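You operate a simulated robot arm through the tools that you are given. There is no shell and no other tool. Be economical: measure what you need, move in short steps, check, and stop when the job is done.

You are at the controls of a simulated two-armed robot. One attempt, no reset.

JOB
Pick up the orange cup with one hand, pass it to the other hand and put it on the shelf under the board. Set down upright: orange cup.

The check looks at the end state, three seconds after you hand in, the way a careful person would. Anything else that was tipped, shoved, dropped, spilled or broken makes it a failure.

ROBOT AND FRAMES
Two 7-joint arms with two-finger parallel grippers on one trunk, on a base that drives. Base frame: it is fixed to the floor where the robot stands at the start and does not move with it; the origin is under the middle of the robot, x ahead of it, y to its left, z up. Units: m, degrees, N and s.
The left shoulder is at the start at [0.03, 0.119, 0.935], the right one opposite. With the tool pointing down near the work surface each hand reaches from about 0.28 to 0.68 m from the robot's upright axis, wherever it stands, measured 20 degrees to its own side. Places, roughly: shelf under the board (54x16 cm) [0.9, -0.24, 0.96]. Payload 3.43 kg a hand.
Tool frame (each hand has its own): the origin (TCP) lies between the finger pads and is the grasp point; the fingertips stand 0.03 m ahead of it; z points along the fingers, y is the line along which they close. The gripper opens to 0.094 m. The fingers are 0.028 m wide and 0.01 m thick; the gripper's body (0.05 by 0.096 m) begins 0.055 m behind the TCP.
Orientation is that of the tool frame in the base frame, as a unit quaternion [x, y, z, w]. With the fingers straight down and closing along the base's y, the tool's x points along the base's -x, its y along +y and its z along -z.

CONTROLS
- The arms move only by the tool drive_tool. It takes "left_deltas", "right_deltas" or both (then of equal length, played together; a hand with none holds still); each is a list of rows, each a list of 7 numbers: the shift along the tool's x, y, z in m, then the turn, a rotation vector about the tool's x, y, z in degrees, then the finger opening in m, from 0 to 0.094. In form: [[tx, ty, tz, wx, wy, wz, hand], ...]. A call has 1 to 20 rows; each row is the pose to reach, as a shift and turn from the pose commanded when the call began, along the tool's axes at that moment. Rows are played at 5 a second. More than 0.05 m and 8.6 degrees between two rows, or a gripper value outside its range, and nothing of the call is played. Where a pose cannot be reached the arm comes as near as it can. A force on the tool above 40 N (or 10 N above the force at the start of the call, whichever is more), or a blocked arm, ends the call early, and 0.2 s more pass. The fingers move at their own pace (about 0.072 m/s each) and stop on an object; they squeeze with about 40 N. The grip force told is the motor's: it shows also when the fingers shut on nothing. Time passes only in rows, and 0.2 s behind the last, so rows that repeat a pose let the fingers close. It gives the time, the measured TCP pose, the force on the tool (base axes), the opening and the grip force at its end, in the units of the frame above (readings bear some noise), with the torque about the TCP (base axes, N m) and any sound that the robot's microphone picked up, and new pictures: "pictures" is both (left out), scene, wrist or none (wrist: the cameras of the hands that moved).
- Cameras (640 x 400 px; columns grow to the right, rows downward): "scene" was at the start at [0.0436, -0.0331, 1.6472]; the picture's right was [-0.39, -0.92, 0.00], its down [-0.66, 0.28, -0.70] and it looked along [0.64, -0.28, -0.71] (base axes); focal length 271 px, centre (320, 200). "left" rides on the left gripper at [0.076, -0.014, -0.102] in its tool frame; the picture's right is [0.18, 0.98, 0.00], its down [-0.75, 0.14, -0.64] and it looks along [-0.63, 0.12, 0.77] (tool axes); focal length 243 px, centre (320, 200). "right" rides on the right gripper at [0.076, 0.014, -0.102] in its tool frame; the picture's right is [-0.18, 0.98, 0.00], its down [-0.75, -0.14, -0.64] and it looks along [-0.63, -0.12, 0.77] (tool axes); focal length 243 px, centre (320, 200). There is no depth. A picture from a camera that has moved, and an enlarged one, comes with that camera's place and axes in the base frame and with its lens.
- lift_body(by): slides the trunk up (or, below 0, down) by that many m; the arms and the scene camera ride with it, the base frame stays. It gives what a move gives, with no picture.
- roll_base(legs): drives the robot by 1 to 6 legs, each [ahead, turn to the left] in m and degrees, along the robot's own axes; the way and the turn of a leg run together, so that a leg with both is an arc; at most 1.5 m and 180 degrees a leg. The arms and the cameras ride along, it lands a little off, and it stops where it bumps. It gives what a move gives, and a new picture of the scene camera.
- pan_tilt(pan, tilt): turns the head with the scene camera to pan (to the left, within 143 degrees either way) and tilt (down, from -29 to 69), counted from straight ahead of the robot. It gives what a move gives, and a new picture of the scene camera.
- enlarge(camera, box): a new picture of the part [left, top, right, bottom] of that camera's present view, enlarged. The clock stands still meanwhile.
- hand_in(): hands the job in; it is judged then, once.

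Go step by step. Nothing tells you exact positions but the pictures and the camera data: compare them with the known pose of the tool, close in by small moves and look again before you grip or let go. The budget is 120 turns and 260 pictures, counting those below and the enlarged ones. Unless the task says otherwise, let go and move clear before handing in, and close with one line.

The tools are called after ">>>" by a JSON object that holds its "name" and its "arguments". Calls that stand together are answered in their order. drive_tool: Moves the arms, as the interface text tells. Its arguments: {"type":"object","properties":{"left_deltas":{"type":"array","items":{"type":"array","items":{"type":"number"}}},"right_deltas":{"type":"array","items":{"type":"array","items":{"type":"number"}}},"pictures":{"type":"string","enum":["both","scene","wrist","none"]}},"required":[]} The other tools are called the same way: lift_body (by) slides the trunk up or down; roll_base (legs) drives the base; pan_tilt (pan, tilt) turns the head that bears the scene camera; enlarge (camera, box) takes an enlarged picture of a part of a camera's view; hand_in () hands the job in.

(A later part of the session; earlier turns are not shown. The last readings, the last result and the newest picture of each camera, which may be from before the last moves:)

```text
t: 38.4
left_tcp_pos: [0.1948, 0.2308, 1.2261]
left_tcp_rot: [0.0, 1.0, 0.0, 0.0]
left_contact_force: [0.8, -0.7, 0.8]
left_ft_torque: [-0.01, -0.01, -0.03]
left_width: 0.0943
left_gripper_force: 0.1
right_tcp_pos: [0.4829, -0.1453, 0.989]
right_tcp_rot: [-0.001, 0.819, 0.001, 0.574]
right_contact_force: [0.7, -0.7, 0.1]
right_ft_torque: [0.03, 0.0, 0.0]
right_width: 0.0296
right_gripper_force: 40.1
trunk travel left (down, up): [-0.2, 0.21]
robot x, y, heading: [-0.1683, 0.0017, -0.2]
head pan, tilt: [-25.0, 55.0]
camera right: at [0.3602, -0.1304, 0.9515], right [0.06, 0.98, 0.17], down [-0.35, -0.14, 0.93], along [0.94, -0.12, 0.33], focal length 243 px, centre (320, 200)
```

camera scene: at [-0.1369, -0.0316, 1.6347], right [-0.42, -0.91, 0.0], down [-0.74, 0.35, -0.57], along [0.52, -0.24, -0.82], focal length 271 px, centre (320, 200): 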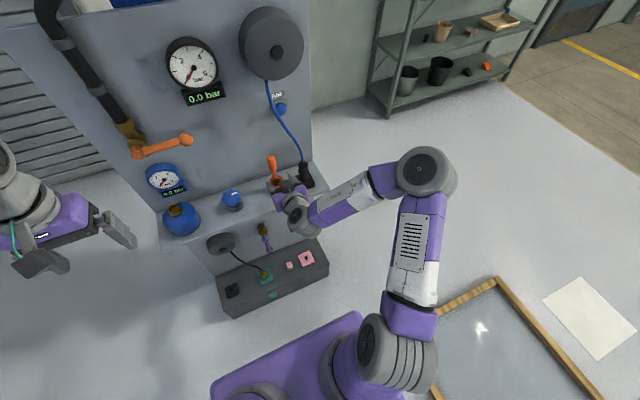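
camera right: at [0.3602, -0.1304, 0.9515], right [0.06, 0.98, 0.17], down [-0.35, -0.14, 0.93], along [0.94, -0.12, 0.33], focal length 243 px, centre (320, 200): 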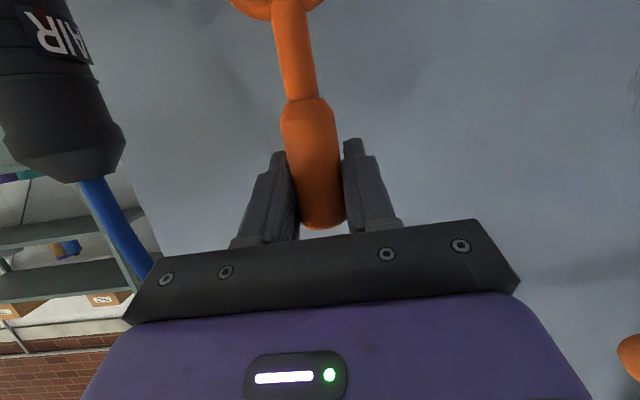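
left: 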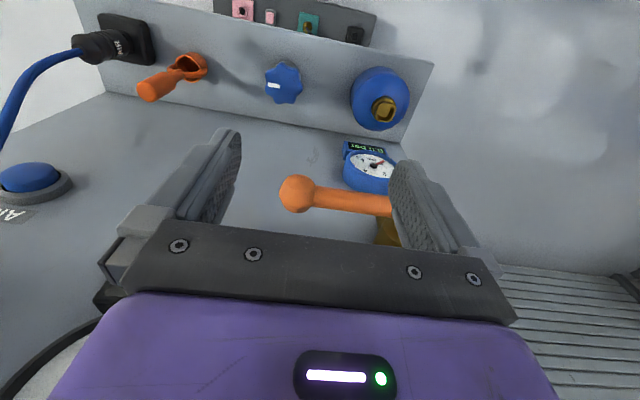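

Gripped at 0.030 m. Lifting straight up by 6 cm and then pulling back.

>>> {"name": "drive_tool", "arguments": {"right_deltas": [[-0.014, 0, -0.005, 0, 0, 0, 0], [-0.028, 0, -0.01, 0, 0, 0, 0], [-0.042, 0, -0.0154, 0, 0, 0, 0], [-0.0564, 0, -0.0205, 0, 0, 0, 0], [-0.0496, 0, -0.0393, 0, 0, 0, 0], [-0.0427, 0, -0.058, 0, 0, 0, 0], [-0.0325, 0, -0.086, 0, 0, 0, 0], [-0.022, 0, -0.1145, 0, 0, 0, 0]], "pictures": "both"}}

```text
t: 40.2
left_tcp_pos: [0.1949, 0.2312, 1.2264]
left_tcp_rot: [0.0, 1.0, 0.0, 0.0]
left_contact_force: [0.2, -0.1, -0.2]
left_ft_torque: [0.01, -0.01, 0.01]
left_width: 0.0941
left_gripper_force: 0.0
right_tcp_pos: [0.3827, -0.1451, 1.0483]
right_tcp_rot: [0.0, 0.819, 0.0, 0.574]
right_contact_force: [0.0, -1.2, -1.8]
right_ft_torque: [0.02, 0.01, -0.01]
right_width: 0.0295
right_gripper_force: 39.6
trunk travel left (down, up): [-0.2, 0.21]
robot x, y, heading: [-0.169, 0.0006, 0.0]
head pan, tilt: [-25.0, 55.0]
camera scene: at [-0.1365, -0.0319, 1.6347], right [-0.42, -0.91, 0.0], down [-0.74, 0.35, -0.57], along [0.52, -0.24, -0.82], focal length 271 px, centre (320, 200)
camera right: at [0.2591, -0.1313, 1.0115], right [0.06, 0.98, 0.17], down [-0.35, -0.14, 0.93], along [0.94, -0.12, 0.33], focal length 243 px, centre (320, 200)
```

scene: 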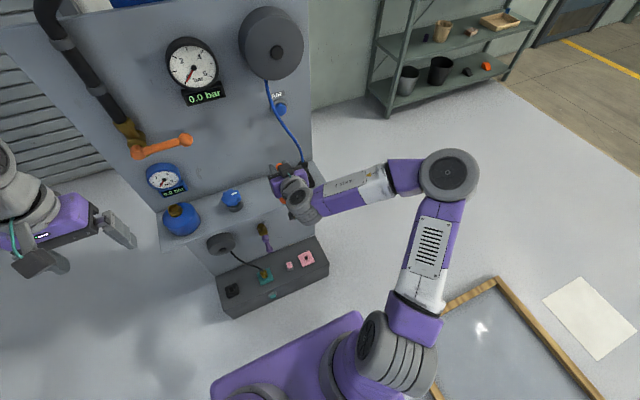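
right: 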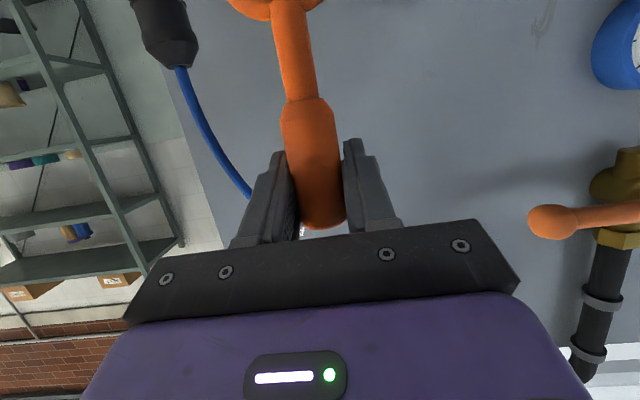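

The cup is hanging upright in the right hand. Now I bring the right hand toward the middle and turn the left hand to point across (-y) for the handover.

>>> {"name": "drive_tool", "arguments": {"right_deltas": [[-0.005, 0.006, -0.002, 0, 0, 0, 0], [-0.01, 0.012, -0.004, 0, 0, 0, 0], [-0.015, 0.018, -0.006, 0, 0, 0, 0], [-0.02, 0.024, -0.008, 0, 0, 0, 0], [-0.025, 0.03, -0.01, 0, 0, 0, 0], [-0.03, 0.036, -0.012, 0, 0, 0, 0], [-0.035, 0.042, -0.014, 0, 0, 0, 0], [-0.04, 0.048, -0.016, 0, 0, 0, 0], [-0.045, 0.054, -0.017, 0, 0, 0, 0], [-0.047, 0.06, -0.017, 0, 0, 0, 0], [-0.047, 0.065, -0.017, 0, 0, 0, 0]], "left_deltas": [[-0.01, 0.005, 0, 0, 0, 8.2, 0.06], [-0.02, 0.01, 0, 0, 0, 16.4, 0.06], [-0.03, 0.015, 0, 0, 0, 24.6, 0.06], [-0.04, 0.02, 0, 0, 0, 32.8, 0.06], [-0.05, 0.025, 0, 0, 0, 41, 0.06], [-0.06, 0.03, 0, 0, 0, 49.2, 0.06], [-0.07, 0.035, 0, 0, 0, 57.4, 0.06], [-0.08, 0.04, 0, 0, 0, 65.6, 0.06], [-0.09, 0.045, 0, 0, 0, 73.8, 0.06], [-0.1, 0.05, 0, 0, 0, 82, 0.06], [-0.1, 0.05, 0, 0, 0, 90, 0.06]], "pictures": "none"}}

>>> {"name": "drive_tool", "arguments": {"left_deltas": [[0, 0.005, 0, 0, -8, 0, 0.06], [0, 0.01, 0, 0, -16, 0, 0.06], [0, 0.02, 0, 0, -24, 0, 0.06], [0, 0.03, 0, 0, -32, 0, 0.06], [0, 0.04, 0, 0, -40, 0, 0.06], [0, 0.05, 0, 0, -48, 0, 0.06], [0, 0.06, 0, 0, -56, 0, 0.06], [0, 0.07, 0, 0, -64, 0, 0.06], [0, 0.08, 0, 0, -72, 0, 0.06]], "pictures": "both"}}

```text
t: 42.6
left_tcp_pos: [0.2924, 0.2801, 1.2263]
left_tcp_rot: [0.708, 0.707, 0.0, 0.001]
left_contact_force: [0.0, -0.1, -1.3]
left_ft_torque: [0.01, -0.03, -0.01]
left_width: 0.0599
left_gripper_force: 0.1
right_tcp_pos: [0.3831, -0.0809, 1.0982]
right_tcp_rot: [0.0, 0.819, 0.0, 0.573]
right_contact_force: [0.5, -0.7, -1.2]
right_ft_torque: [-0.03, -0.01, 0.0]
right_width: 0.0295
right_gripper_force: 39.9
trunk travel left (down, up): [-0.2, 0.21]
robot x, y, heading: [-0.1743, 0.0026, -0.2]
head pan, tilt: [-25.0, 55.0]
```

```text
t: 44.6
left_tcp_pos: [0.3647, 0.2772, 1.2239]
left_tcp_rot: [0.585, 0.588, -0.395, 0.396]
left_contact_force: [0.0, 0.6, -0.5]
left_ft_torque: [0.01, 0.03, 0.01]
left_width: 0.0601
left_gripper_force: 0.0
left hand out of reach, approached as far as the arm can: row 8, 9
right_tcp_pos: [0.383, -0.0809, 1.0977]
right_tcp_rot: [0.0, 0.819, 0.0, 0.573]
right_contact_force: [-0.6, 0.1, -1.4]
right_ft_torque: [-0.02, 0.0, 0.01]
right_width: 0.0294
right_gripper_force: 39.6
trunk travel left (down, up): [-0.2, 0.21]
robot x, y, heading: [-0.1734, 0.0009, 0.0]
head pan, tilt: [-25.0, 55.0]
camera scene: at [-0.1363, -0.0322, 1.6347], right [-0.42, -0.91, 0.0], down [-0.74, 0.35, -0.57], along [0.52, -0.24, -0.82], focal length 271 px, centre (320, 200)
camera left: at [0.3504, 0.4006, 1.1929], right [0.98, 0.07, -0.17], down [0.14, 0.31, 0.94], along [0.12, -0.95, 0.3], focal length 243 px, centre (320, 200)
```

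scene: 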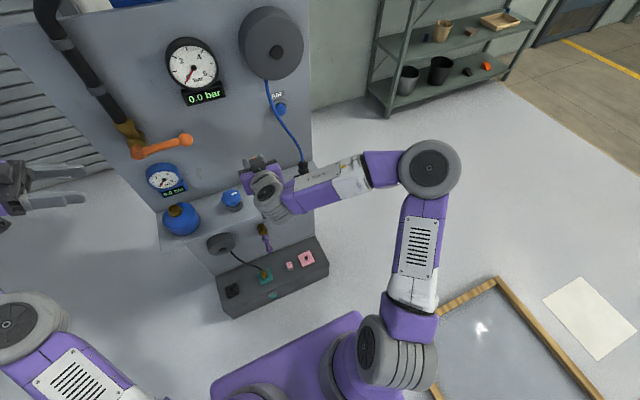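
left: 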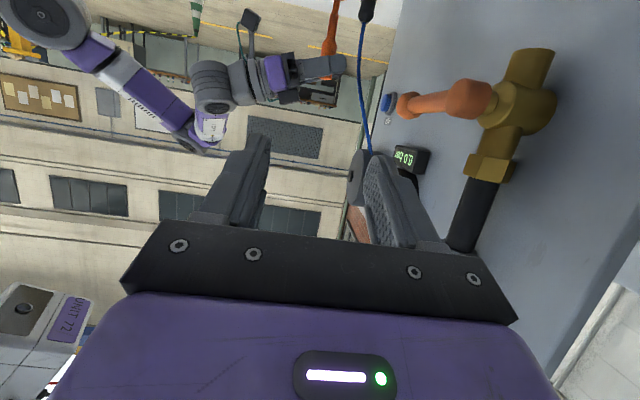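

The left hand points across as wanted. I'll have it take the thinner stem just below the right fingers (z≈1.038), so first a staging point at y≈0.10.

>>> {"name": "drive_tool", "arguments": {"left_deltas": [[0.018, 0.003, 0.039, 0, 0, 0, 0.06], [0.036, 0.006, 0.078, 0, 0, 0, 0.06], [0.054, 0.009, 0.117, 0, 0, 0, 0.06], [0.072, 0.012, 0.156, 0, 0, 0, 0.06], [0.09, 0.015, 0.195, 0, 0, 0, 0.06], [0.106, 0.018, 0.234, 0, 0, 0, 0.06], [0.106, 0.018, 0.234, 0, 0, 0, 0.06]], "pictures": "both"}}

```text
t: 46.2
left_tcp_pos: [0.384, 0.0978, 1.0374]
left_tcp_rot: [0.586, 0.586, -0.395, 0.396]
left_contact_force: [0.1, 0.7, 0.8]
left_ft_torque: [0.01, 0.0, -0.02]
left_width: 0.0601
left_gripper_force: 0.1
right_tcp_pos: [0.3825, -0.0798, 1.1003]
right_tcp_rot: [0.0, 0.819, 0.0, 0.573]
right_contact_force: [0.7, 0.7, -0.5]
right_ft_torque: [0.0, 0.0, -0.02]
right_width: 0.0294
right_gripper_force: 40.4
trunk travel left (down, up): [-0.2, 0.21]
robot x, y, heading: [-0.1727, 0.0014, -0.0]
head pan, tilt: [-25.0, 55.0]
camera scene: at [-0.1363, -0.0314, 1.6347], right [-0.42, -0.91, 0.0], down [-0.74, 0.35, -0.57], along [0.52, -0.24, -0.82], focal length 271 px, centre (320, 200)
camera left: at [0.3695, 0.222, 1.0061], right [0.98, 0.07, -0.17], down [0.14, 0.31, 0.94], along [0.12, -0.95, 0.3], focal length 243 px, centre (320, 200)
```

scene: 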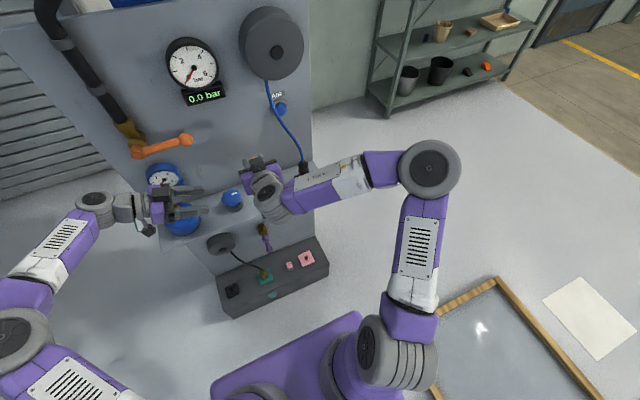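
left: 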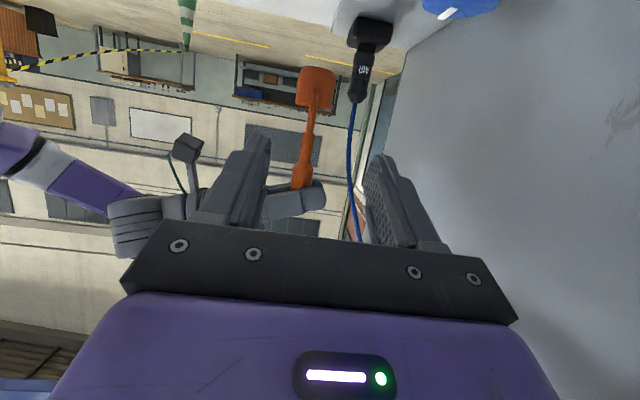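

>>> {"name": "enlarge", "arguments": {"camera": "left", "box": [260, 50, 360, 210]}}

```text
2.50 times, centred on (310, 130) of left
camera zoom: at [0.3695, 0.222, 1.0061], right [0.98, 0.07, -0.17], down [0.14, 0.31, 0.94], along [0.12, -0.95, 0.3], focal length 606 px, centre (345, 375)
```

zoom: 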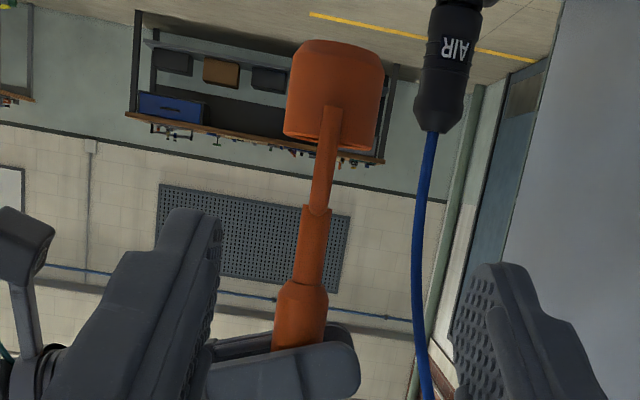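

The stem spans z≈1.021–1.059 at (0.381, -0.081). Approaching with the left hand, opening reduced to 0.045, then a look before closing.

>>> {"name": "drive_tool", "arguments": {"left_deltas": [[-0.0135, -0.002, 0.031, 0, 0, 0, 0.045], [-0.027, -0.0035, 0.062, 0, 0, 0, 0.045], [-0.0405, -0.0035, 0.093, 0, 0, 0, 0.045], [-0.054, -0.0035, 0.124, 0, 0, 0, 0.045], [-0.0607, -0.0035, 0.1395, 0, 0, 0, 0.045], [-0.0675, -0.0035, 0.155, 0, 0, 0, 0.045], [-0.0675, -0.0035, 0.155, 0, 0, 0, 0.045]], "pictures": "both"}}

>>> {"name": "enlarge", "arguments": {"camera": "left", "box": [200, 20, 440, 240]}}

```text
t: 47.8
left_tcp_pos: [0.38, -0.0687, 1.0429]
left_tcp_rot: [0.586, 0.586, -0.395, 0.396]
left_contact_force: [0.6, -1.5, -0.5]
left_ft_torque: [0.01, 0.01, 0.04]
left_width: 0.0451
left_gripper_force: 0.1
right_tcp_pos: [0.3825, -0.0796, 1.0978]
right_tcp_rot: [0.0, 0.819, 0.0, 0.573]
right_contact_force: [0.3, -1.0, -1.8]
right_ft_torque: [0.01, 0.01, -0.01]
right_width: 0.0298
right_gripper_force: 39.8
trunk travel left (down, up): [-0.2, 0.21]
robot x, y, heading: [-0.1703, 0.0009, -0.1]
head pan, tilt: [-25.0, 55.0]
camera scene: at [-0.1359, -0.0314, 1.6346], right [-0.42, -0.91, 0.0], down [-0.74, 0.35, -0.57], along [0.52, -0.24, -0.82], focal length 271 px, centre (320, 200)
camera left: at [0.3659, 0.055, 1.0117], right [0.98, 0.07, -0.17], down [0.14, 0.31, 0.94], along [0.12, -0.95, 0.3], focal length 243 px, centre (320, 200)
```

scene: 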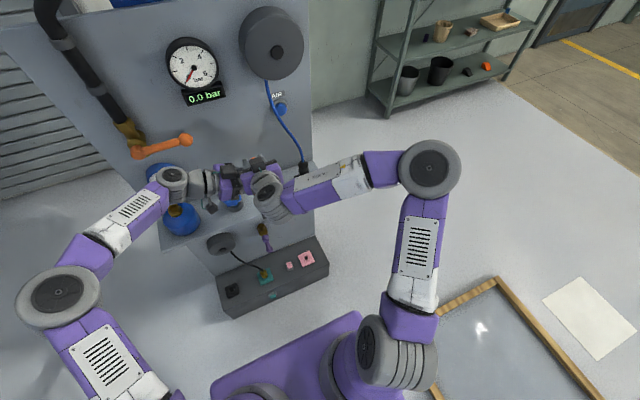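
left: 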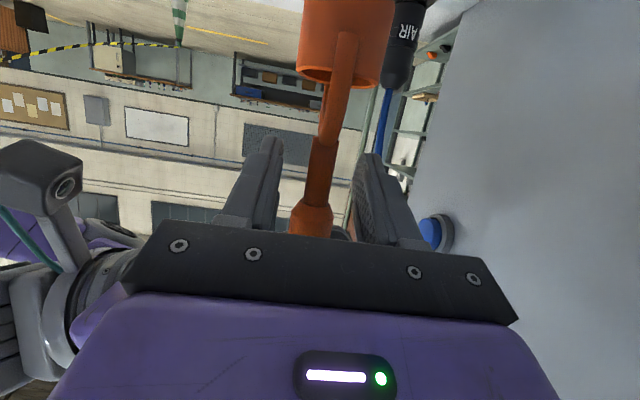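

```text
1.82 times, centred on (320, 130) of left
camera zoom: at [0.3659, 0.055, 1.0117], right [0.98, 0.07, -0.17], down [0.14, 0.31, 0.94], along [0.12, -0.95, 0.3], focal length 441 px, centre (320, 327)
```

zoom: 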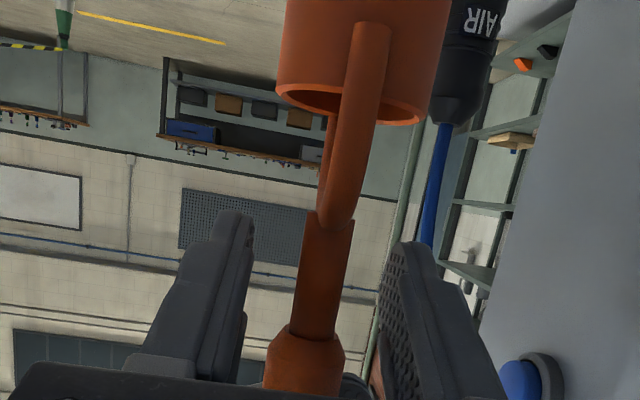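

The stem is centred between the left fingers with the bail clear below. Closing the left hand.

>>> {"name": "drive_tool", "arguments": {"left_deltas": [[0, 0, 0, 0, 0, 0, 0.03], [0, 0, 0, 0, 0, 0, 0.015], [0, 0, 0, 0, 0, 0, 0.0], [0, 0, 0, 0, 0, 0, 0.0], [0, 0, 0, 0, 0, 0, 0.0]], "pictures": "wrist"}}

```text
t: 49.0
left_tcp_pos: [0.3808, -0.0678, 1.0423]
left_tcp_rot: [0.586, 0.587, -0.395, 0.396]
left_contact_force: [-2.5, 5.8, -0.5]
left_ft_torque: [-0.28, -0.03, 0.01]
left_width: 0.0145
left_gripper_force: 40.2
right_tcp_pos: [0.3831, -0.0812, 1.0983]
right_tcp_rot: [0.0, 0.819, 0.0, 0.573]
right_contact_force: [3.2, -5.5, -0.8]
right_ft_torque: [-0.05, -0.1, 0.01]
right_width: 0.0292
right_gripper_force: 39.6
trunk travel left (down, up): [-0.2, 0.21]
robot x, y, heading: [-0.168, 0.0012, -0.3]
head pan, tilt: [-25.0, 55.0]
camera left: at [0.3661, 0.0553, 1.0116], right [0.98, 0.07, -0.17], down [0.14, 0.31, 0.94], along [0.12, -0.95, 0.3], focal length 243 px, centre (320, 200)
```

left: 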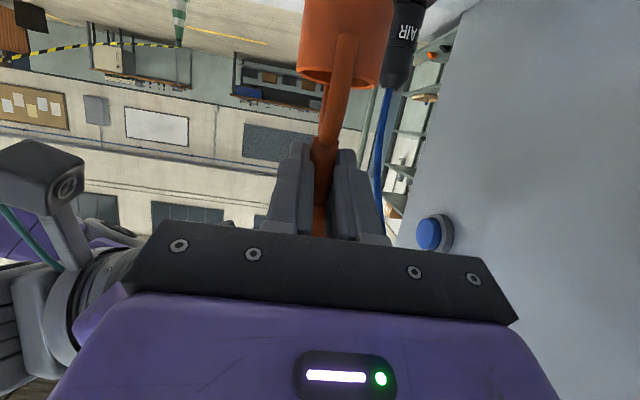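

Left holds the stem (0.0145 m). Releasing the right hand and backing it out along its fingers.

>>> {"name": "drive_tool", "arguments": {"right_deltas": [[0, 0, 0, 0, 0, 0, 0.045], [0, 0, 0, 0, 0, 0, 0.05], [0, 0, 0, 0, 0, 0, 0.05], [0, 0, -0.03, 0, 0, 0, 0.05], [0, -0.01, -0.07, 0, 0, 0, 0.05], [0, -0.04, -0.1, 0, 0, 0, 0.05], [0, -0.08, -0.11, 0, 0, 0, 0.05]], "pictures": "both"}}

>>> {"name": "enlarge", "arguments": {"camera": "left", "box": [200, 0, 440, 240]}}

```text
t: 50.6
left_tcp_pos: [0.3794, -0.0677, 1.045]
left_tcp_rot: [0.586, 0.586, -0.395, 0.396]
left_contact_force: [-1.1, 0.2, -0.2]
left_ft_torque: [0.02, 0.0, -0.01]
left_width: 0.0143
left_gripper_force: 39.8
right_tcp_pos: [0.2822, -0.1591, 1.1365]
right_tcp_rot: [-0.001, 0.819, 0.001, 0.574]
right_contact_force: [-0.1, 0.1, -0.2]
right_ft_torque: [0.02, 0.01, 0.0]
right_width: 0.0502
right_gripper_force: 0.0
trunk travel left (down, up): [-0.2, 0.21]
robot x, y, heading: [-0.1714, 0.0027, -0.1]
head pan, tilt: [-25.0, 55.0]
camera scene: at [-0.1363, -0.0307, 1.6347], right [-0.42, -0.91, 0.0], down [-0.74, 0.35, -0.57], along [0.52, -0.24, -0.82], focal length 271 px, centre (320, 200)
camera right: at [0.1588, -0.1452, 1.0996], right [0.06, 0.98, 0.17], down [-0.34, -0.14, 0.93], along [0.94, -0.12, 0.33], focal length 243 px, centre (320, 200)
```

scene: 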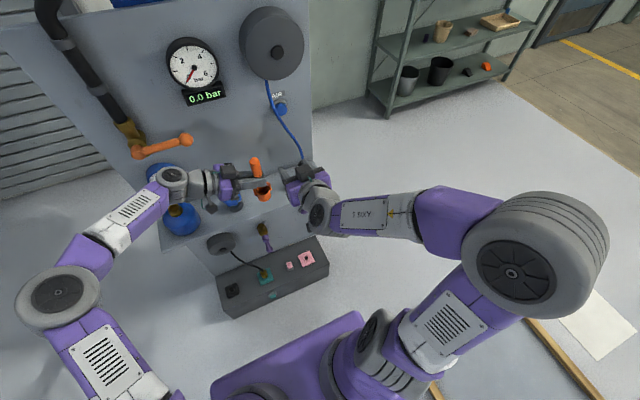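
right: 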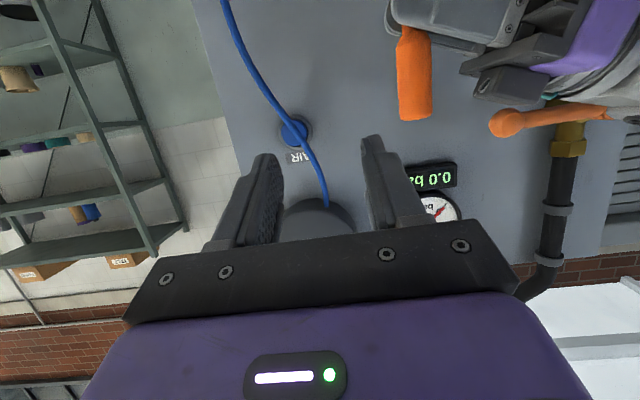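

```text
1.67 times, centred on (320, 120) of left
camera zoom: at [0.3657, 0.056, 1.0118], right [0.98, 0.07, -0.17], down [0.14, 0.31, 0.94], along [0.12, -0.95, 0.3], focal length 404 px, centre (320, 333)
```

zoom: 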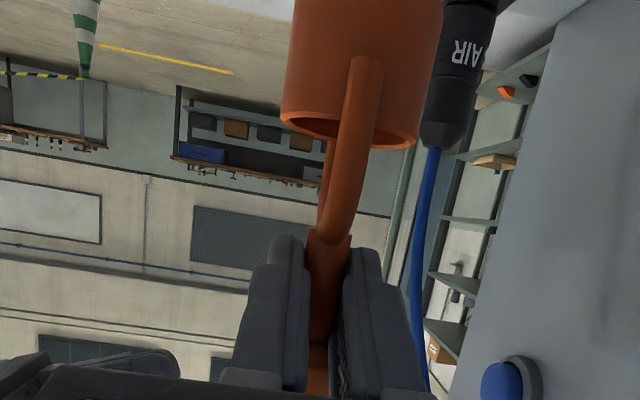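

The handover is done; the cup hangs upright from the left hand. I'll turn the left hand to point forward with the cup held vertical, and move the right hand aside.

>>> {"name": "drive_tool", "arguments": {"left_deltas": [[0.0026, -0.0073, -0.0136, -7.59, 0, -3.06, 0], [0.0051, -0.0145, -0.0273, -15.18, 0, -6.12, 0], [0.0077, -0.0218, -0.0409, -22.78, 0, -9.18, 0], [0.0103, -0.0291, -0.0545, -30.37, 0, -12.24, 0], [0.0129, -0.0364, -0.0682, -37.96, 0, -15.3, 0], [0.0154, -0.0436, -0.0818, -45.56, 0, -18.36, 0], [0.018, -0.0509, -0.0955, -53.15, 0, -21.42, 0], [0.0206, -0.0582, -0.1091, -60.74, 0, -24.48, 0], [0.0232, -0.0655, -0.1227, -68.33, 0, -27.54, 0], [0.0257, -0.0727, -0.1364, -75.93, 0, -30.6, 0], [0.0283, -0.08, -0.15, -83.5, 0, -33.66, 0]], "right_deltas": [[-0.007, -0.018, -0.0025, 0, 0, 0, 0.05], [-0.014, -0.036, -0.005, 0, 0, 0, 0.05], [-0.02, -0.054, -0.0075, 0, 0, 0, 0.05], [-0.027, -0.072, -0.01, 0, 0, 0, 0.05], [-0.034, -0.09, -0.0125, 0, 0, 0, 0.05], [-0.041, -0.108, -0.015, 0, 0, 0, 0.05], [-0.048, -0.126, -0.0175, 0, 0, 0, 0.05], [-0.055, -0.144, -0.02, 0, 0, 0, 0.05], [-0.062, -0.162, -0.0225, 0, 0, 0, 0.05], [-0.068, -0.18, -0.025, 0, 0, 0, 0.05], [-0.075, -0.2, -0.027, 0, 0, 0, 0.05]], "pictures": "both"}}

```text
t: 53.0
left_tcp_pos: [0.3001, 0.0813, 1.0726]
left_tcp_rot: [-0.003, 0.828, 0.003, 0.56]
left_contact_force: [-0.2, -0.4, -0.7]
left_ft_torque: [0.03, 0.01, 0.01]
left_width: 0.014
left_gripper_force: 39.9
right_tcp_pos: [0.2768, -0.3605, 1.2142]
right_tcp_rot: [0.0, 0.818, 0.001, 0.575]
right_contact_force: [-1.0, -0.3, 0.5]
right_ft_torque: [0.0, 0.0, -0.03]
right_width: 0.05
right_gripper_force: 0.1
trunk travel left (down, up): [-0.2, 0.21]
robot x, y, heading: [-0.1747, -0.0, 0.1]
head pan, tilt: [-25.0, 55.0]
camera scene: at [-0.136, -0.0323, 1.6346], right [-0.42, -0.91, 0.0], down [-0.74, 0.35, -0.57], along [0.52, -0.24, -0.82], focal length 271 px, centre (320, 200)
camera right: at [0.1549, -0.3454, 1.1787], right [0.06, 0.98, 0.17], down [-0.35, -0.14, 0.93], along [0.94, -0.12, 0.33], focal length 243 px, centre (320, 200)
camera left: at [0.1773, 0.066, 1.0406], right [-0.07, 0.98, -0.17], down [-0.32, 0.14, 0.94], along [0.95, 0.12, 0.3], focal length 243 px, centre (320, 200)
```

scene: 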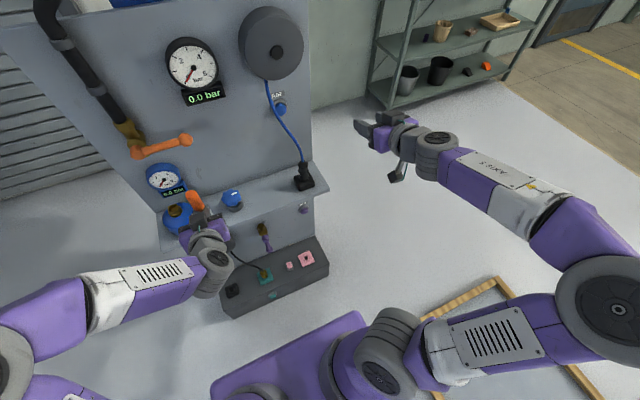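
right: 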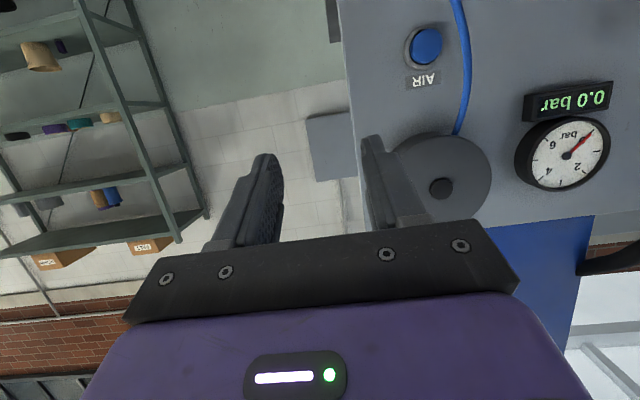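
left: 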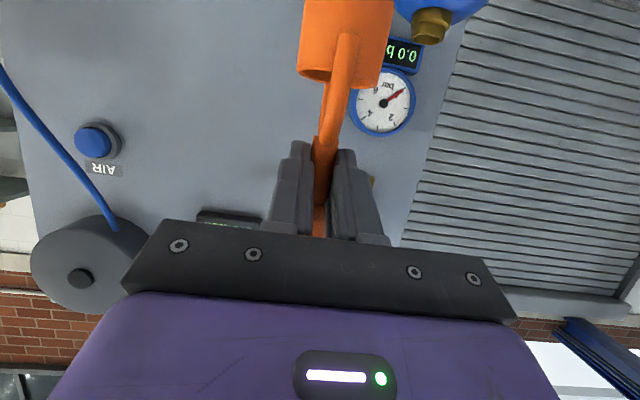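

The handover worked and the cup is vertical. Before driving I need to know the base footprint versus the wooden frame on the floor and the pedestal, so I'll use the right wrist camera to look down at them.

>>> {"name": "drive_tool", "arguments": {"right_deltas": [[0, -0.01, 0, 0, 8, 0, 0.05], [0, -0.02, 0, 0, 16, 0, 0.05], [0, -0.03, 0, 0, 24, 0, 0.05], [0, -0.04, 0, 0, 32, 0, 0.05], [0, -0.05, 0, 0, 40, 0, 0.05], [0, -0.06, 0, 0, 48, 0, 0.05], [0, -0.07, 0, 0, 56, 0, 0.05], [0, -0.08, 0, 0, 64, 0, 0.05], [0, -0.1, 0, 0, 70, 0, 0.05]], "pictures": "none"}}

>>> {"name": "drive_tool", "arguments": {"right_deltas": [[0, 0, 0, 0, 0, -8, 0.05], [0, 0, 0, 0, 0, -16, 0.05], [0, 0, 0, 0, 0, -24, 0.05], [0, 0, 0, 0, 0, -32, 0.05], [0, 0, 0, 0, 0, -40, 0.05], [0, 0, 0, 0, 0, -48, 0.05], [0, 0, 0, 0, 0, -56, 0.05], [0, 0, 0, 0, 0, -64, 0.05], [0, 0, 0, 0, 0, -72, 0.05]], "pictures": "both"}}

```text
t: 55.0
left_tcp_pos: [0.3, 0.0785, 1.0732]
left_tcp_rot: [0.0, 0.829, 0.001, 0.559]
left_contact_force: [-0.7, -0.2, -0.2]
left_ft_torque: [0.05, 0.04, 0.0]
left_width: 0.014
left_gripper_force: 40.2
right_tcp_pos: [0.1533, -0.4295, 1.2826]
right_tcp_rot: [-0.002, 0.999, -0.006, 0.036]
right_contact_force: [-1.1, 0.3, -0.3]
right_ft_torque: [-0.01, -0.04, -0.05]
right_width: 0.0502
right_gripper_force: 0.1
right hand out of reach, approached as far as the arm can: row 1, 6, 7, 8, 9
trunk travel left (down, up): [-0.2, 0.21]
robot x, y, heading: [-0.1687, 0.0037, -0.2]
head pan, tilt: [-25.0, 55.0]
```

```text
t: 57.0
left_tcp_pos: [0.2993, 0.0811, 1.0732]
left_tcp_rot: [-0.001, 0.828, 0.001, 0.56]
left_contact_force: [-0.5, -0.2, -1.1]
left_ft_torque: [0.0, -0.04, -0.05]
left_width: 0.0141
left_gripper_force: 40.1
right_tcp_pos: [0.1534, -0.4288, 1.2843]
right_tcp_rot: [-0.591, 0.806, -0.024, 0.025]
right_contact_force: [-0.2, 0.4, 0.0]
right_ft_torque: [0.0, -0.03, 0.03]
right_width: 0.0499
right_gripper_force: 0.0
trunk travel left (down, up): [-0.2, 0.21]
robot x, y, heading: [-0.1702, -0.0023, -0.4]
head pan, tilt: [-25.0, 55.0]
camera scene: at [-0.1359, -0.0318, 1.6346], right [-0.42, -0.91, 0.0], down [-0.74, 0.35, -0.57], along [0.52, -0.24, -0.82], focal length 271 px, centre (320, 200)
camera right: at [0.1099, -0.4954, 1.384], right [-0.88, 0.47, -0.07], down [0.32, 0.68, 0.66], along [0.36, 0.56, -0.75], focal length 243 px, centre (320, 200)
```

scene: 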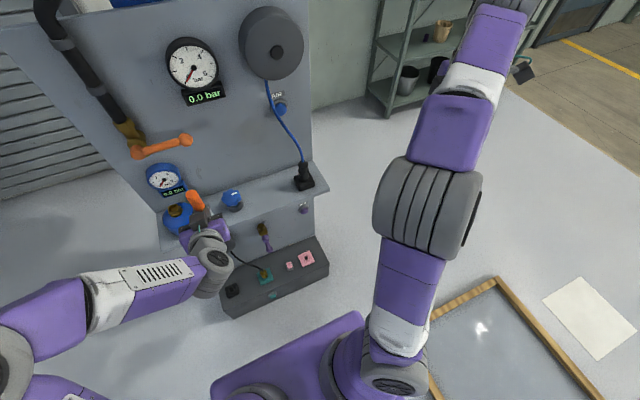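
right: 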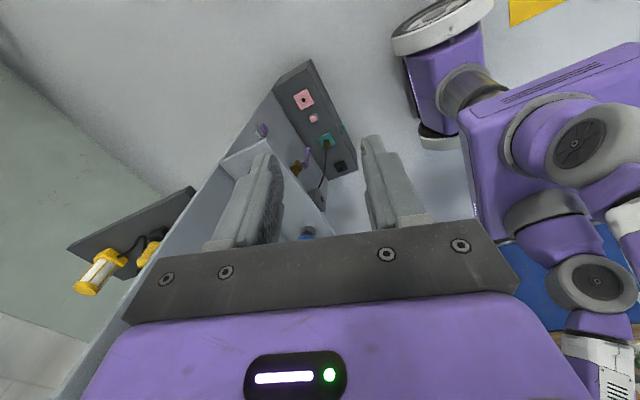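

>>> {"name": "enlarge", "arguments": {"camera": "right", "box": [360, 0, 640, 200]}}

>>> {"name": "enlarge", "arguments": {"camera": "right", "box": [40, 160, 240, 320]}}

```text
2.00 times, centred on (500, 100) of right
camera zoom: at [0.1099, -0.4954, 1.384], right [-0.88, 0.47, -0.07], down [0.32, 0.68, 0.66], along [0.36, 0.56, -0.75], focal length 485 px, centre (-40, 400)
```

zoom: 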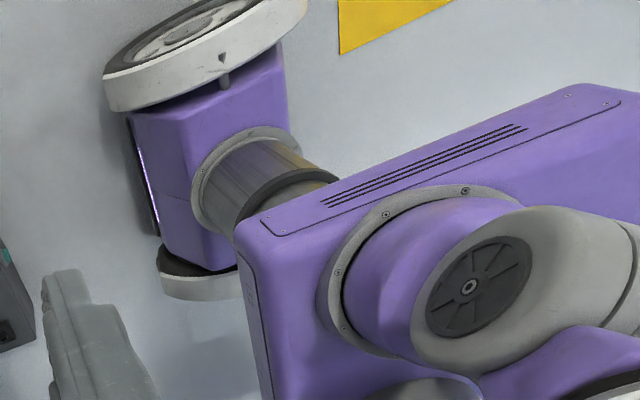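

```text
2.50 times, centred on (140, 240) of right
camera zoom: at [0.1099, -0.4954, 1.384], right [-0.88, 0.47, -0.07], down [0.32, 0.68, 0.66], along [0.36, 0.56, -0.75], focal length 606 px, centre (770, 100)
```

zoom: 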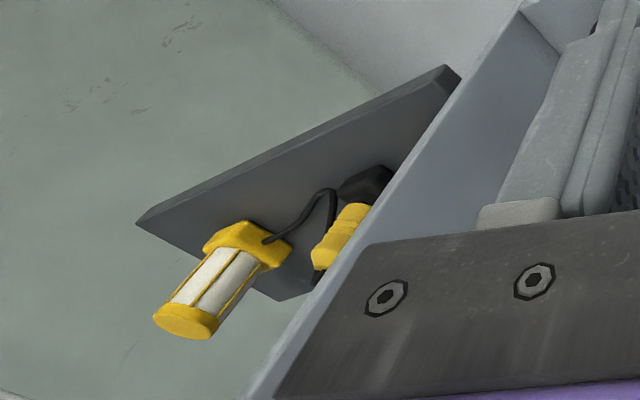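

Base is two-wheeled, about 0.52 m wide; the gap between the wooden floor frame and the pedestal (~0.51 m) is too narrow to drive through. I'll tuck the right hand and explore the way around the left side of the board.

>>> {"name": "drive_tool", "arguments": {"right_deltas": [[0, 0, 0, 0, 0, 8, 0.05], [0, 0, 0, 0, 0, 16, 0.05], [0, 0, 0, 0, 0, 24, 0.05], [0, 0, 0, 0, 0, 32, 0.05], [0, 0, 0, 0, 0, 40, 0.05], [0, 0, 0, 0, 0, 48, 0.05], [0, 0, 0, 0, 0, 56, 0.05], [0, 0, 0, 0, 0, 64, 0.05], [0, 0, 0, 0, 0, 72, 0.05]], "pictures": "none"}}

>>> {"name": "drive_tool", "arguments": {"right_deltas": [[0.01, 0.04, 0, 0, 0, 0, 0.05], [0.02, 0.08, 0, 0, 0, 0, 0.05], [0.02, 0.12, 0, 0, 0, 0, 0.05], [0.02, 0.16, 0, 0, 0, 0, 0.05]], "pictures": "scene"}}

>>> {"name": "pan_tilt", "arguments": {"pan": 35, "tilt": 35}}

```text
t: 59.0
left_tcp_pos: [0.3017, 0.0803, 1.0708]
left_tcp_rot: [-0.001, 0.828, 0.001, 0.56]
left_contact_force: [-0.6, 0.3, -0.8]
left_ft_torque: [0.03, 0.04, -0.01]
left_width: 0.0139
left_gripper_force: 39.6
right_tcp_pos: [0.1543, -0.4286, 1.2839]
right_tcp_rot: [-0.002, 0.999, -0.006, 0.034]
right_contact_force: [0.4, 0.1, 0.1]
right_ft_torque: [-0.02, 0.01, 0.02]
right_width: 0.0501
right_gripper_force: 0.0
trunk travel left (down, up): [-0.2, 0.21]
robot x, y, heading: [-0.17, -0.0013, -0.1]
head pan, tilt: [-25.0, 55.0]
```

```text
t: 60.0
left_tcp_pos: [0.3014, 0.0807, 1.0733]
left_tcp_rot: [-0.001, 0.829, 0.001, 0.56]
left_contact_force: [0.4, 0.4, -0.6]
left_ft_torque: [0.03, -0.03, -0.03]
left_width: 0.014
left_gripper_force: 40.3
right_tcp_pos: [0.1338, -0.2683, 1.2815]
right_tcp_rot: [-0.002, 0.999, -0.006, 0.035]
right_contact_force: [0.3, 0.4, 0.1]
right_ft_torque: [0.02, -0.03, -0.01]
right_width: 0.0502
right_gripper_force: 0.0
trunk travel left (down, up): [-0.2, 0.21]
robot x, y, heading: [-0.1698, 0.0028, 0.0]
head pan, tilt: [-25.0, 55.0]
camera scene: at [-0.1362, -0.0306, 1.6347], right [-0.42, -0.91, 0.0], down [-0.74, 0.35, -0.57], along [0.52, -0.24, -0.82], focal length 271 px, centre (320, 200)
```

scene: 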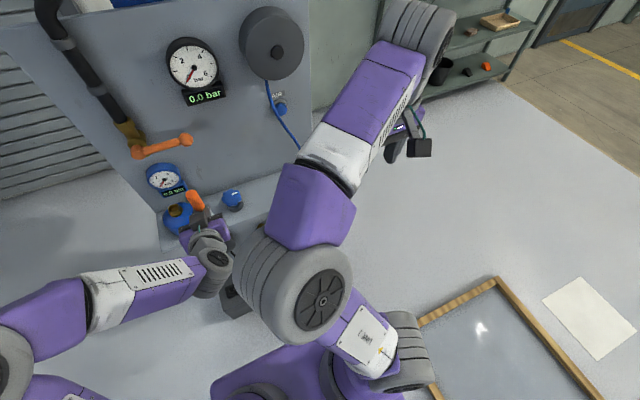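

```text
t: 61.3
left_tcp_pos: [0.3013, 0.0801, 1.0712]
left_tcp_rot: [0.0, 0.829, 0.001, 0.559]
left_contact_force: [-0.7, 0.6, -1.6]
left_ft_torque: [0.0, -0.01, 0.01]
left_width: 0.0141
left_gripper_force: 40.3
right_tcp_pos: [0.1337, -0.269, 1.2803]
right_tcp_rot: [-0.002, 0.999, -0.006, 0.035]
right_contact_force: [0.2, 0.5, -0.4]
right_ft_torque: [0.0, 0.02, 0.0]
right_width: 0.0502
right_gripper_force: 0.1
trunk travel left (down, up): [-0.2, 0.21]
robot x, y, heading: [-0.1716, 0.0026, 0.0]
head pan, tilt: [35.0, 35.0]
camera scene: at [-0.129, 0.0492, 1.6628], right [0.57, -0.82, 0.0], down [-0.47, -0.33, -0.82], along [0.67, 0.47, -0.57], focal length 271 px, centre (320, 200)
```

scene: 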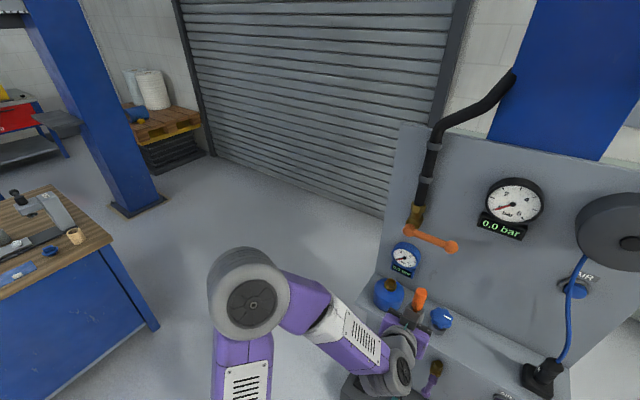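

The left side looks open. I'll turn left and drive a short way toward the corridor between bench and board, then look.

>>> {"name": "roll_base", "arguments": {"legs": [[0, 75], [0.35, 0], [0, -25]]}}

>>> {"name": "pan_tilt", "arguments": {"pan": -20, "tilt": 40}}

```text
t: 68.0
left_tcp_pos: [0.1718, 0.7459, 1.0711]
left_tcp_rot: [-0.345, 0.753, 0.233, 0.509]
left_contact_force: [0.3, 0.1, -0.5]
left_ft_torque: [0.01, 0.05, -0.02]
left_width: 0.0141
left_gripper_force: 39.9
right_tcp_pos: [0.3274, 0.391, 1.2794]
right_tcp_rot: [-0.417, 0.908, 0.009, 0.034]
right_contact_force: [-1.1, 1.0, 0.0]
right_ft_torque: [-0.03, 0.0, 0.0]
right_width: 0.05
right_gripper_force: 0.0
trunk travel left (down, up): [-0.2, 0.21]
robot x, y, heading: [-0.0822, 0.3387, 48.8]
head pan, tilt: [35.0, 35.0]
camera scene: at [-0.0876, 0.4016, 1.6629], right [0.99, -0.1, 0.0], down [-0.06, -0.57, -0.82], along [0.09, 0.81, -0.57], focal length 271 px, centre (320, 200)
```

scene: 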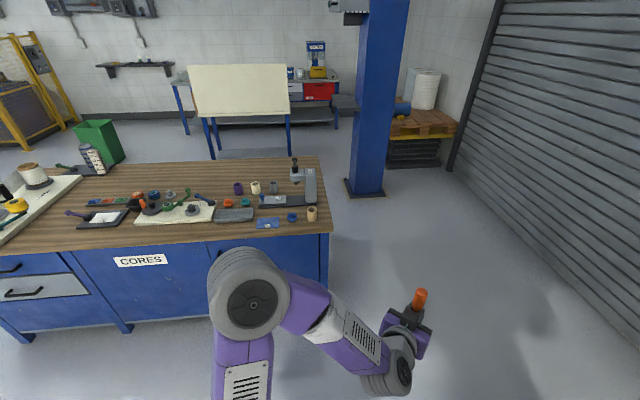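

```text
t: 69.3
left_tcp_pos: [0.1706, 0.7463, 1.0726]
left_tcp_rot: [-0.345, 0.754, 0.233, 0.508]
left_contact_force: [-0.4, 0.2, -1.6]
left_ft_torque: [-0.01, 0.05, -0.01]
left_width: 0.0137
left_gripper_force: 39.5
right_tcp_pos: [0.3265, 0.39, 1.2809]
right_tcp_rot: [-0.417, 0.908, 0.009, 0.034]
right_contact_force: [0.1, -0.2, 1.1]
right_ft_torque: [-0.02, -0.02, 0.03]
right_width: 0.05
right_gripper_force: 0.1
trunk travel left (down, up): [-0.2, 0.21]
robot x, y, heading: [-0.0778, 0.3389, 48.8]
head pan, tilt: [-20.0, 40.0]
camera scene: at [-0.0227, 0.3556, 1.6553], right [0.49, -0.87, 0.0], down [-0.56, -0.31, -0.77], along [0.67, 0.37, -0.64], focal length 271 px, centre (320, 200)
```

scene: 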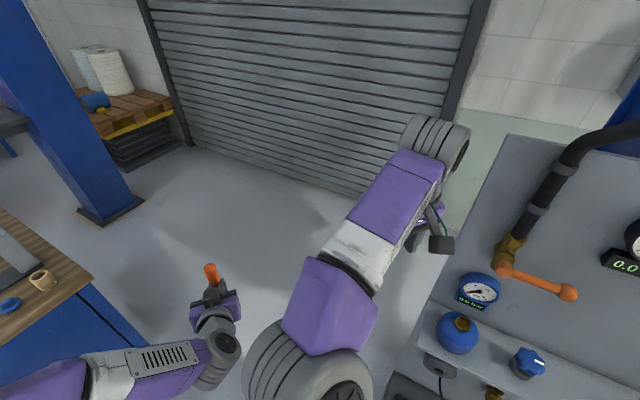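

Room is fine here. I'll continue forward with an arc, ending beside the board's left end heading about straight ahead.

>>> {"name": "roll_base", "arguments": {"legs": [[0.25, 0], [0.35, -42]]}}

>>> {"name": "pan_tilt", "arguments": {"pan": -45, "tilt": 35}}

```text
t: 73.0
left_tcp_pos: [0.8488, 0.8259, 1.0712]
left_tcp_rot: [-0.052, 0.827, 0.035, 0.558]
left_contact_force: [0.0, -0.3, -0.6]
left_ft_torque: [-0.02, 0.01, -0.02]
left_width: 0.0138
left_gripper_force: 39.7
right_tcp_pos: [0.7281, 0.4575, 1.2807]
right_tcp_rot: [-0.065, 0.997, -0.004, 0.035]
right_contact_force: [1.2, -0.6, 0.3]
right_ft_torque: [0.01, 0.01, 0.0]
right_width: 0.0503
right_gripper_force: 0.0
trunk travel left (down, up): [-0.2, 0.21]
robot x, y, heading: [0.3887, 0.6874, 7.3]
head pan, tilt: [-20.0, 40.0]
camera scene: at [0.4439, 0.6635, 1.6553], right [-0.22, -0.97, 0.0], down [-0.63, 0.14, -0.77], along [0.75, -0.17, -0.64], focal length 271 px, centre (320, 200)
```

scene: 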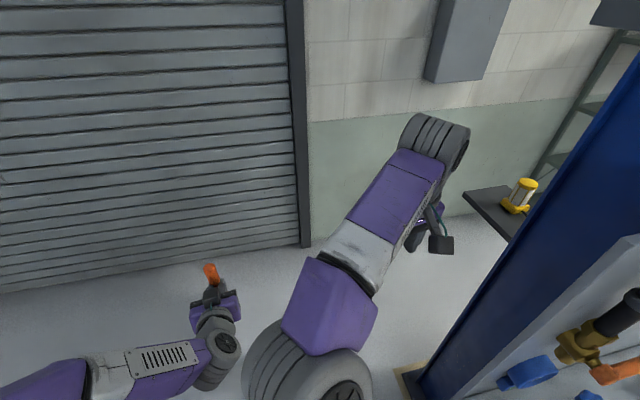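

```text
t: 73.9
left_tcp_pos: [0.8476, 0.8269, 1.0733]
left_tcp_rot: [-0.052, 0.827, 0.036, 0.558]
left_contact_force: [0.3, -0.5, -0.5]
left_ft_torque: [0.02, 0.0, 0.04]
left_width: 0.0139
left_gripper_force: 40.2
right_tcp_pos: [0.7266, 0.4567, 1.2813]
right_tcp_rot: [-0.065, 0.997, -0.004, 0.036]
right_contact_force: [-0.2, 0.5, 0.4]
right_ft_torque: [-0.01, -0.02, 0.01]
right_width: 0.0502
right_gripper_force: 0.0
trunk travel left (down, up): [-0.2, 0.21]
robot x, y, heading: [0.3889, 0.685, 7.1]
head pan, tilt: [-45.0, 35.0]
camera scene: at [0.4298, 0.6286, 1.6629], right [-0.61, -0.79, 0.0], down [-0.45, 0.35, -0.82], along [0.65, -0.5, -0.57], focal length 271 px, centre (320, 200)
```

scene: 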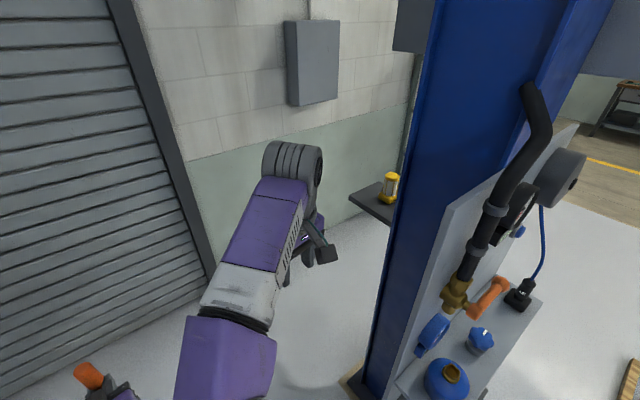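

The board is mounted on a blue column and the target shelf sticks out behind it; its far end with the yellow lamp is open to the space behind the column. I'll drive on into that space and turn to face the shelf.

>>> {"name": "roll_base", "arguments": {"legs": [[0.78, -12], [0, -105]]}}

>>> {"name": "pan_tilt", "arguments": {"pan": 0, "tilt": 45}}

```text
t: 82.6
left_tcp_pos: [1.1022, 0.2314, 1.072]
left_tcp_rot: [0.679, 0.475, -0.459, 0.321]
left_contact_force: [-0.1, 0.9, -1.4]
left_ft_torque: [0.01, -0.01, -0.02]
left_width: 0.0143
left_gripper_force: 39.7
right_tcp_pos: [0.8286, 0.5092, 1.2804]
right_tcp_rot: [0.817, 0.576, -0.032, 0.016]
right_contact_force: [-0.5, 0.0, 0.0]
right_ft_torque: [0.0, 0.0, 0.03]
right_width: 0.0499
right_gripper_force: 0.0
trunk travel left (down, up): [-0.2, 0.21]
robot x, y, heading: [1.1836, 0.7045, -109.9]
head pan, tilt: [-45.0, 35.0]
camera scene: at [1.1168, 0.6919, 1.6629], right [-0.42, 0.91, 0.0], down [0.52, 0.24, -0.82], along [-0.74, -0.35, -0.57], focal length 271 px, centre (320, 200)
```

scene: 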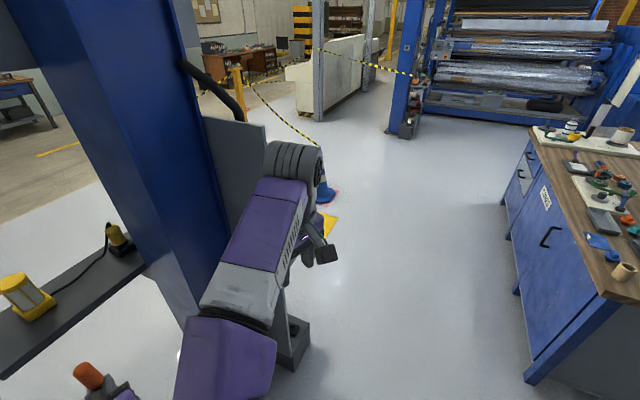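

```text
t: 83.8
left_tcp_pos: [1.1016, 0.2329, 1.0721]
left_tcp_rot: [0.678, 0.477, -0.458, 0.323]
left_contact_force: [0.6, 1.4, -0.7]
left_ft_torque: [0.01, 0.01, 0.0]
left_width: 0.0138
left_gripper_force: 39.4
right_tcp_pos: [0.8291, 0.5083, 1.2798]
right_tcp_rot: [0.817, 0.576, -0.032, 0.014]
right_contact_force: [0.1, 0.5, -0.3]
right_ft_torque: [-0.02, 0.01, -0.02]
right_width: 0.0502
right_gripper_force: 0.1
trunk travel left (down, up): [-0.2, 0.21]
robot x, y, heading: [1.1864, 0.6995, -109.7]
head pan, tilt: [0.0, 45.0]
camera scene: at [1.1689, 0.6527, 1.6481], right [-0.94, 0.34, 0.0], down [0.24, 0.66, -0.71], along [-0.24, -0.66, -0.71], focal length 271 px, centre (320, 200)
```

scene: 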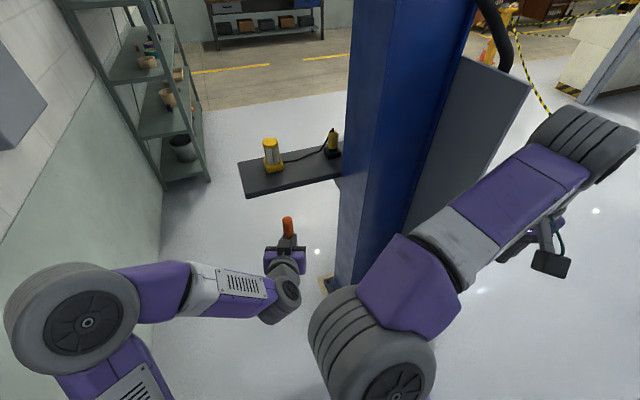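

The shelf is well in view, with a yellow lamp and a plug joined by a cable. Zooming in on it to choose a free spot.

>>> {"name": "enlarge", "arguments": {"camera": "scene", "box": [220, 110, 380, 220]}}

>>> {"name": "drive_tool", "arguments": {"left_deltas": [[0, 0, 0, 0, 0, 0, 0]], "pictures": "wrist"}}

```text
3.64 times, centred on (300, 165) of scene
camera zoom: at [1.1689, 0.6527, 1.6481], right [-0.94, 0.34, 0.0], down [0.24, 0.66, -0.71], along [-0.24, -0.66, -0.71], focal length 984 px, centre (393, 327)
```

zoom: 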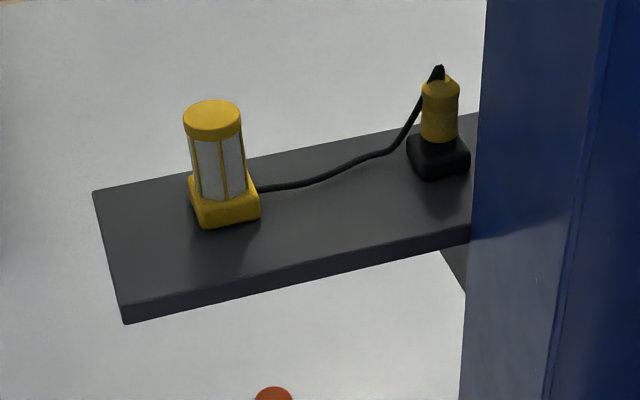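

```text
t: 84.2
left_tcp_pos: [1.1026, 0.2326, 1.0723]
left_tcp_rot: [0.678, 0.476, -0.458, 0.322]
left_contact_force: [0.4, 0.2, -0.4]
left_ft_torque: [0.01, 0.0, 0.0]
left_width: 0.0142
left_gripper_force: 39.7
right_tcp_pos: [0.8292, 0.5083, 1.2812]
right_tcp_rot: [0.817, 0.575, -0.032, 0.015]
right_contact_force: [1.0, -0.7, 0.3]
right_ft_torque: [-0.02, 0.02, -0.01]
right_width: 0.05
right_gripper_force: 0.0
trunk travel left (down, up): [-0.2, 0.21]
robot x, y, heading: [1.1891, 0.7015, -110.0]
head pan, tilt: [0.0, 45.0]
camera left: at [1.1308, 0.3534, 1.0405], right [0.95, -0.27, -0.17], down [0.24, 0.25, 0.94], along [-0.21, -0.93, 0.3], focal length 243 px, centre (320, 200)
```

left: 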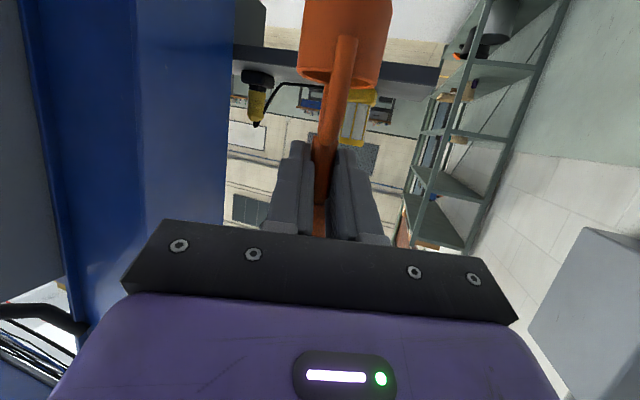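

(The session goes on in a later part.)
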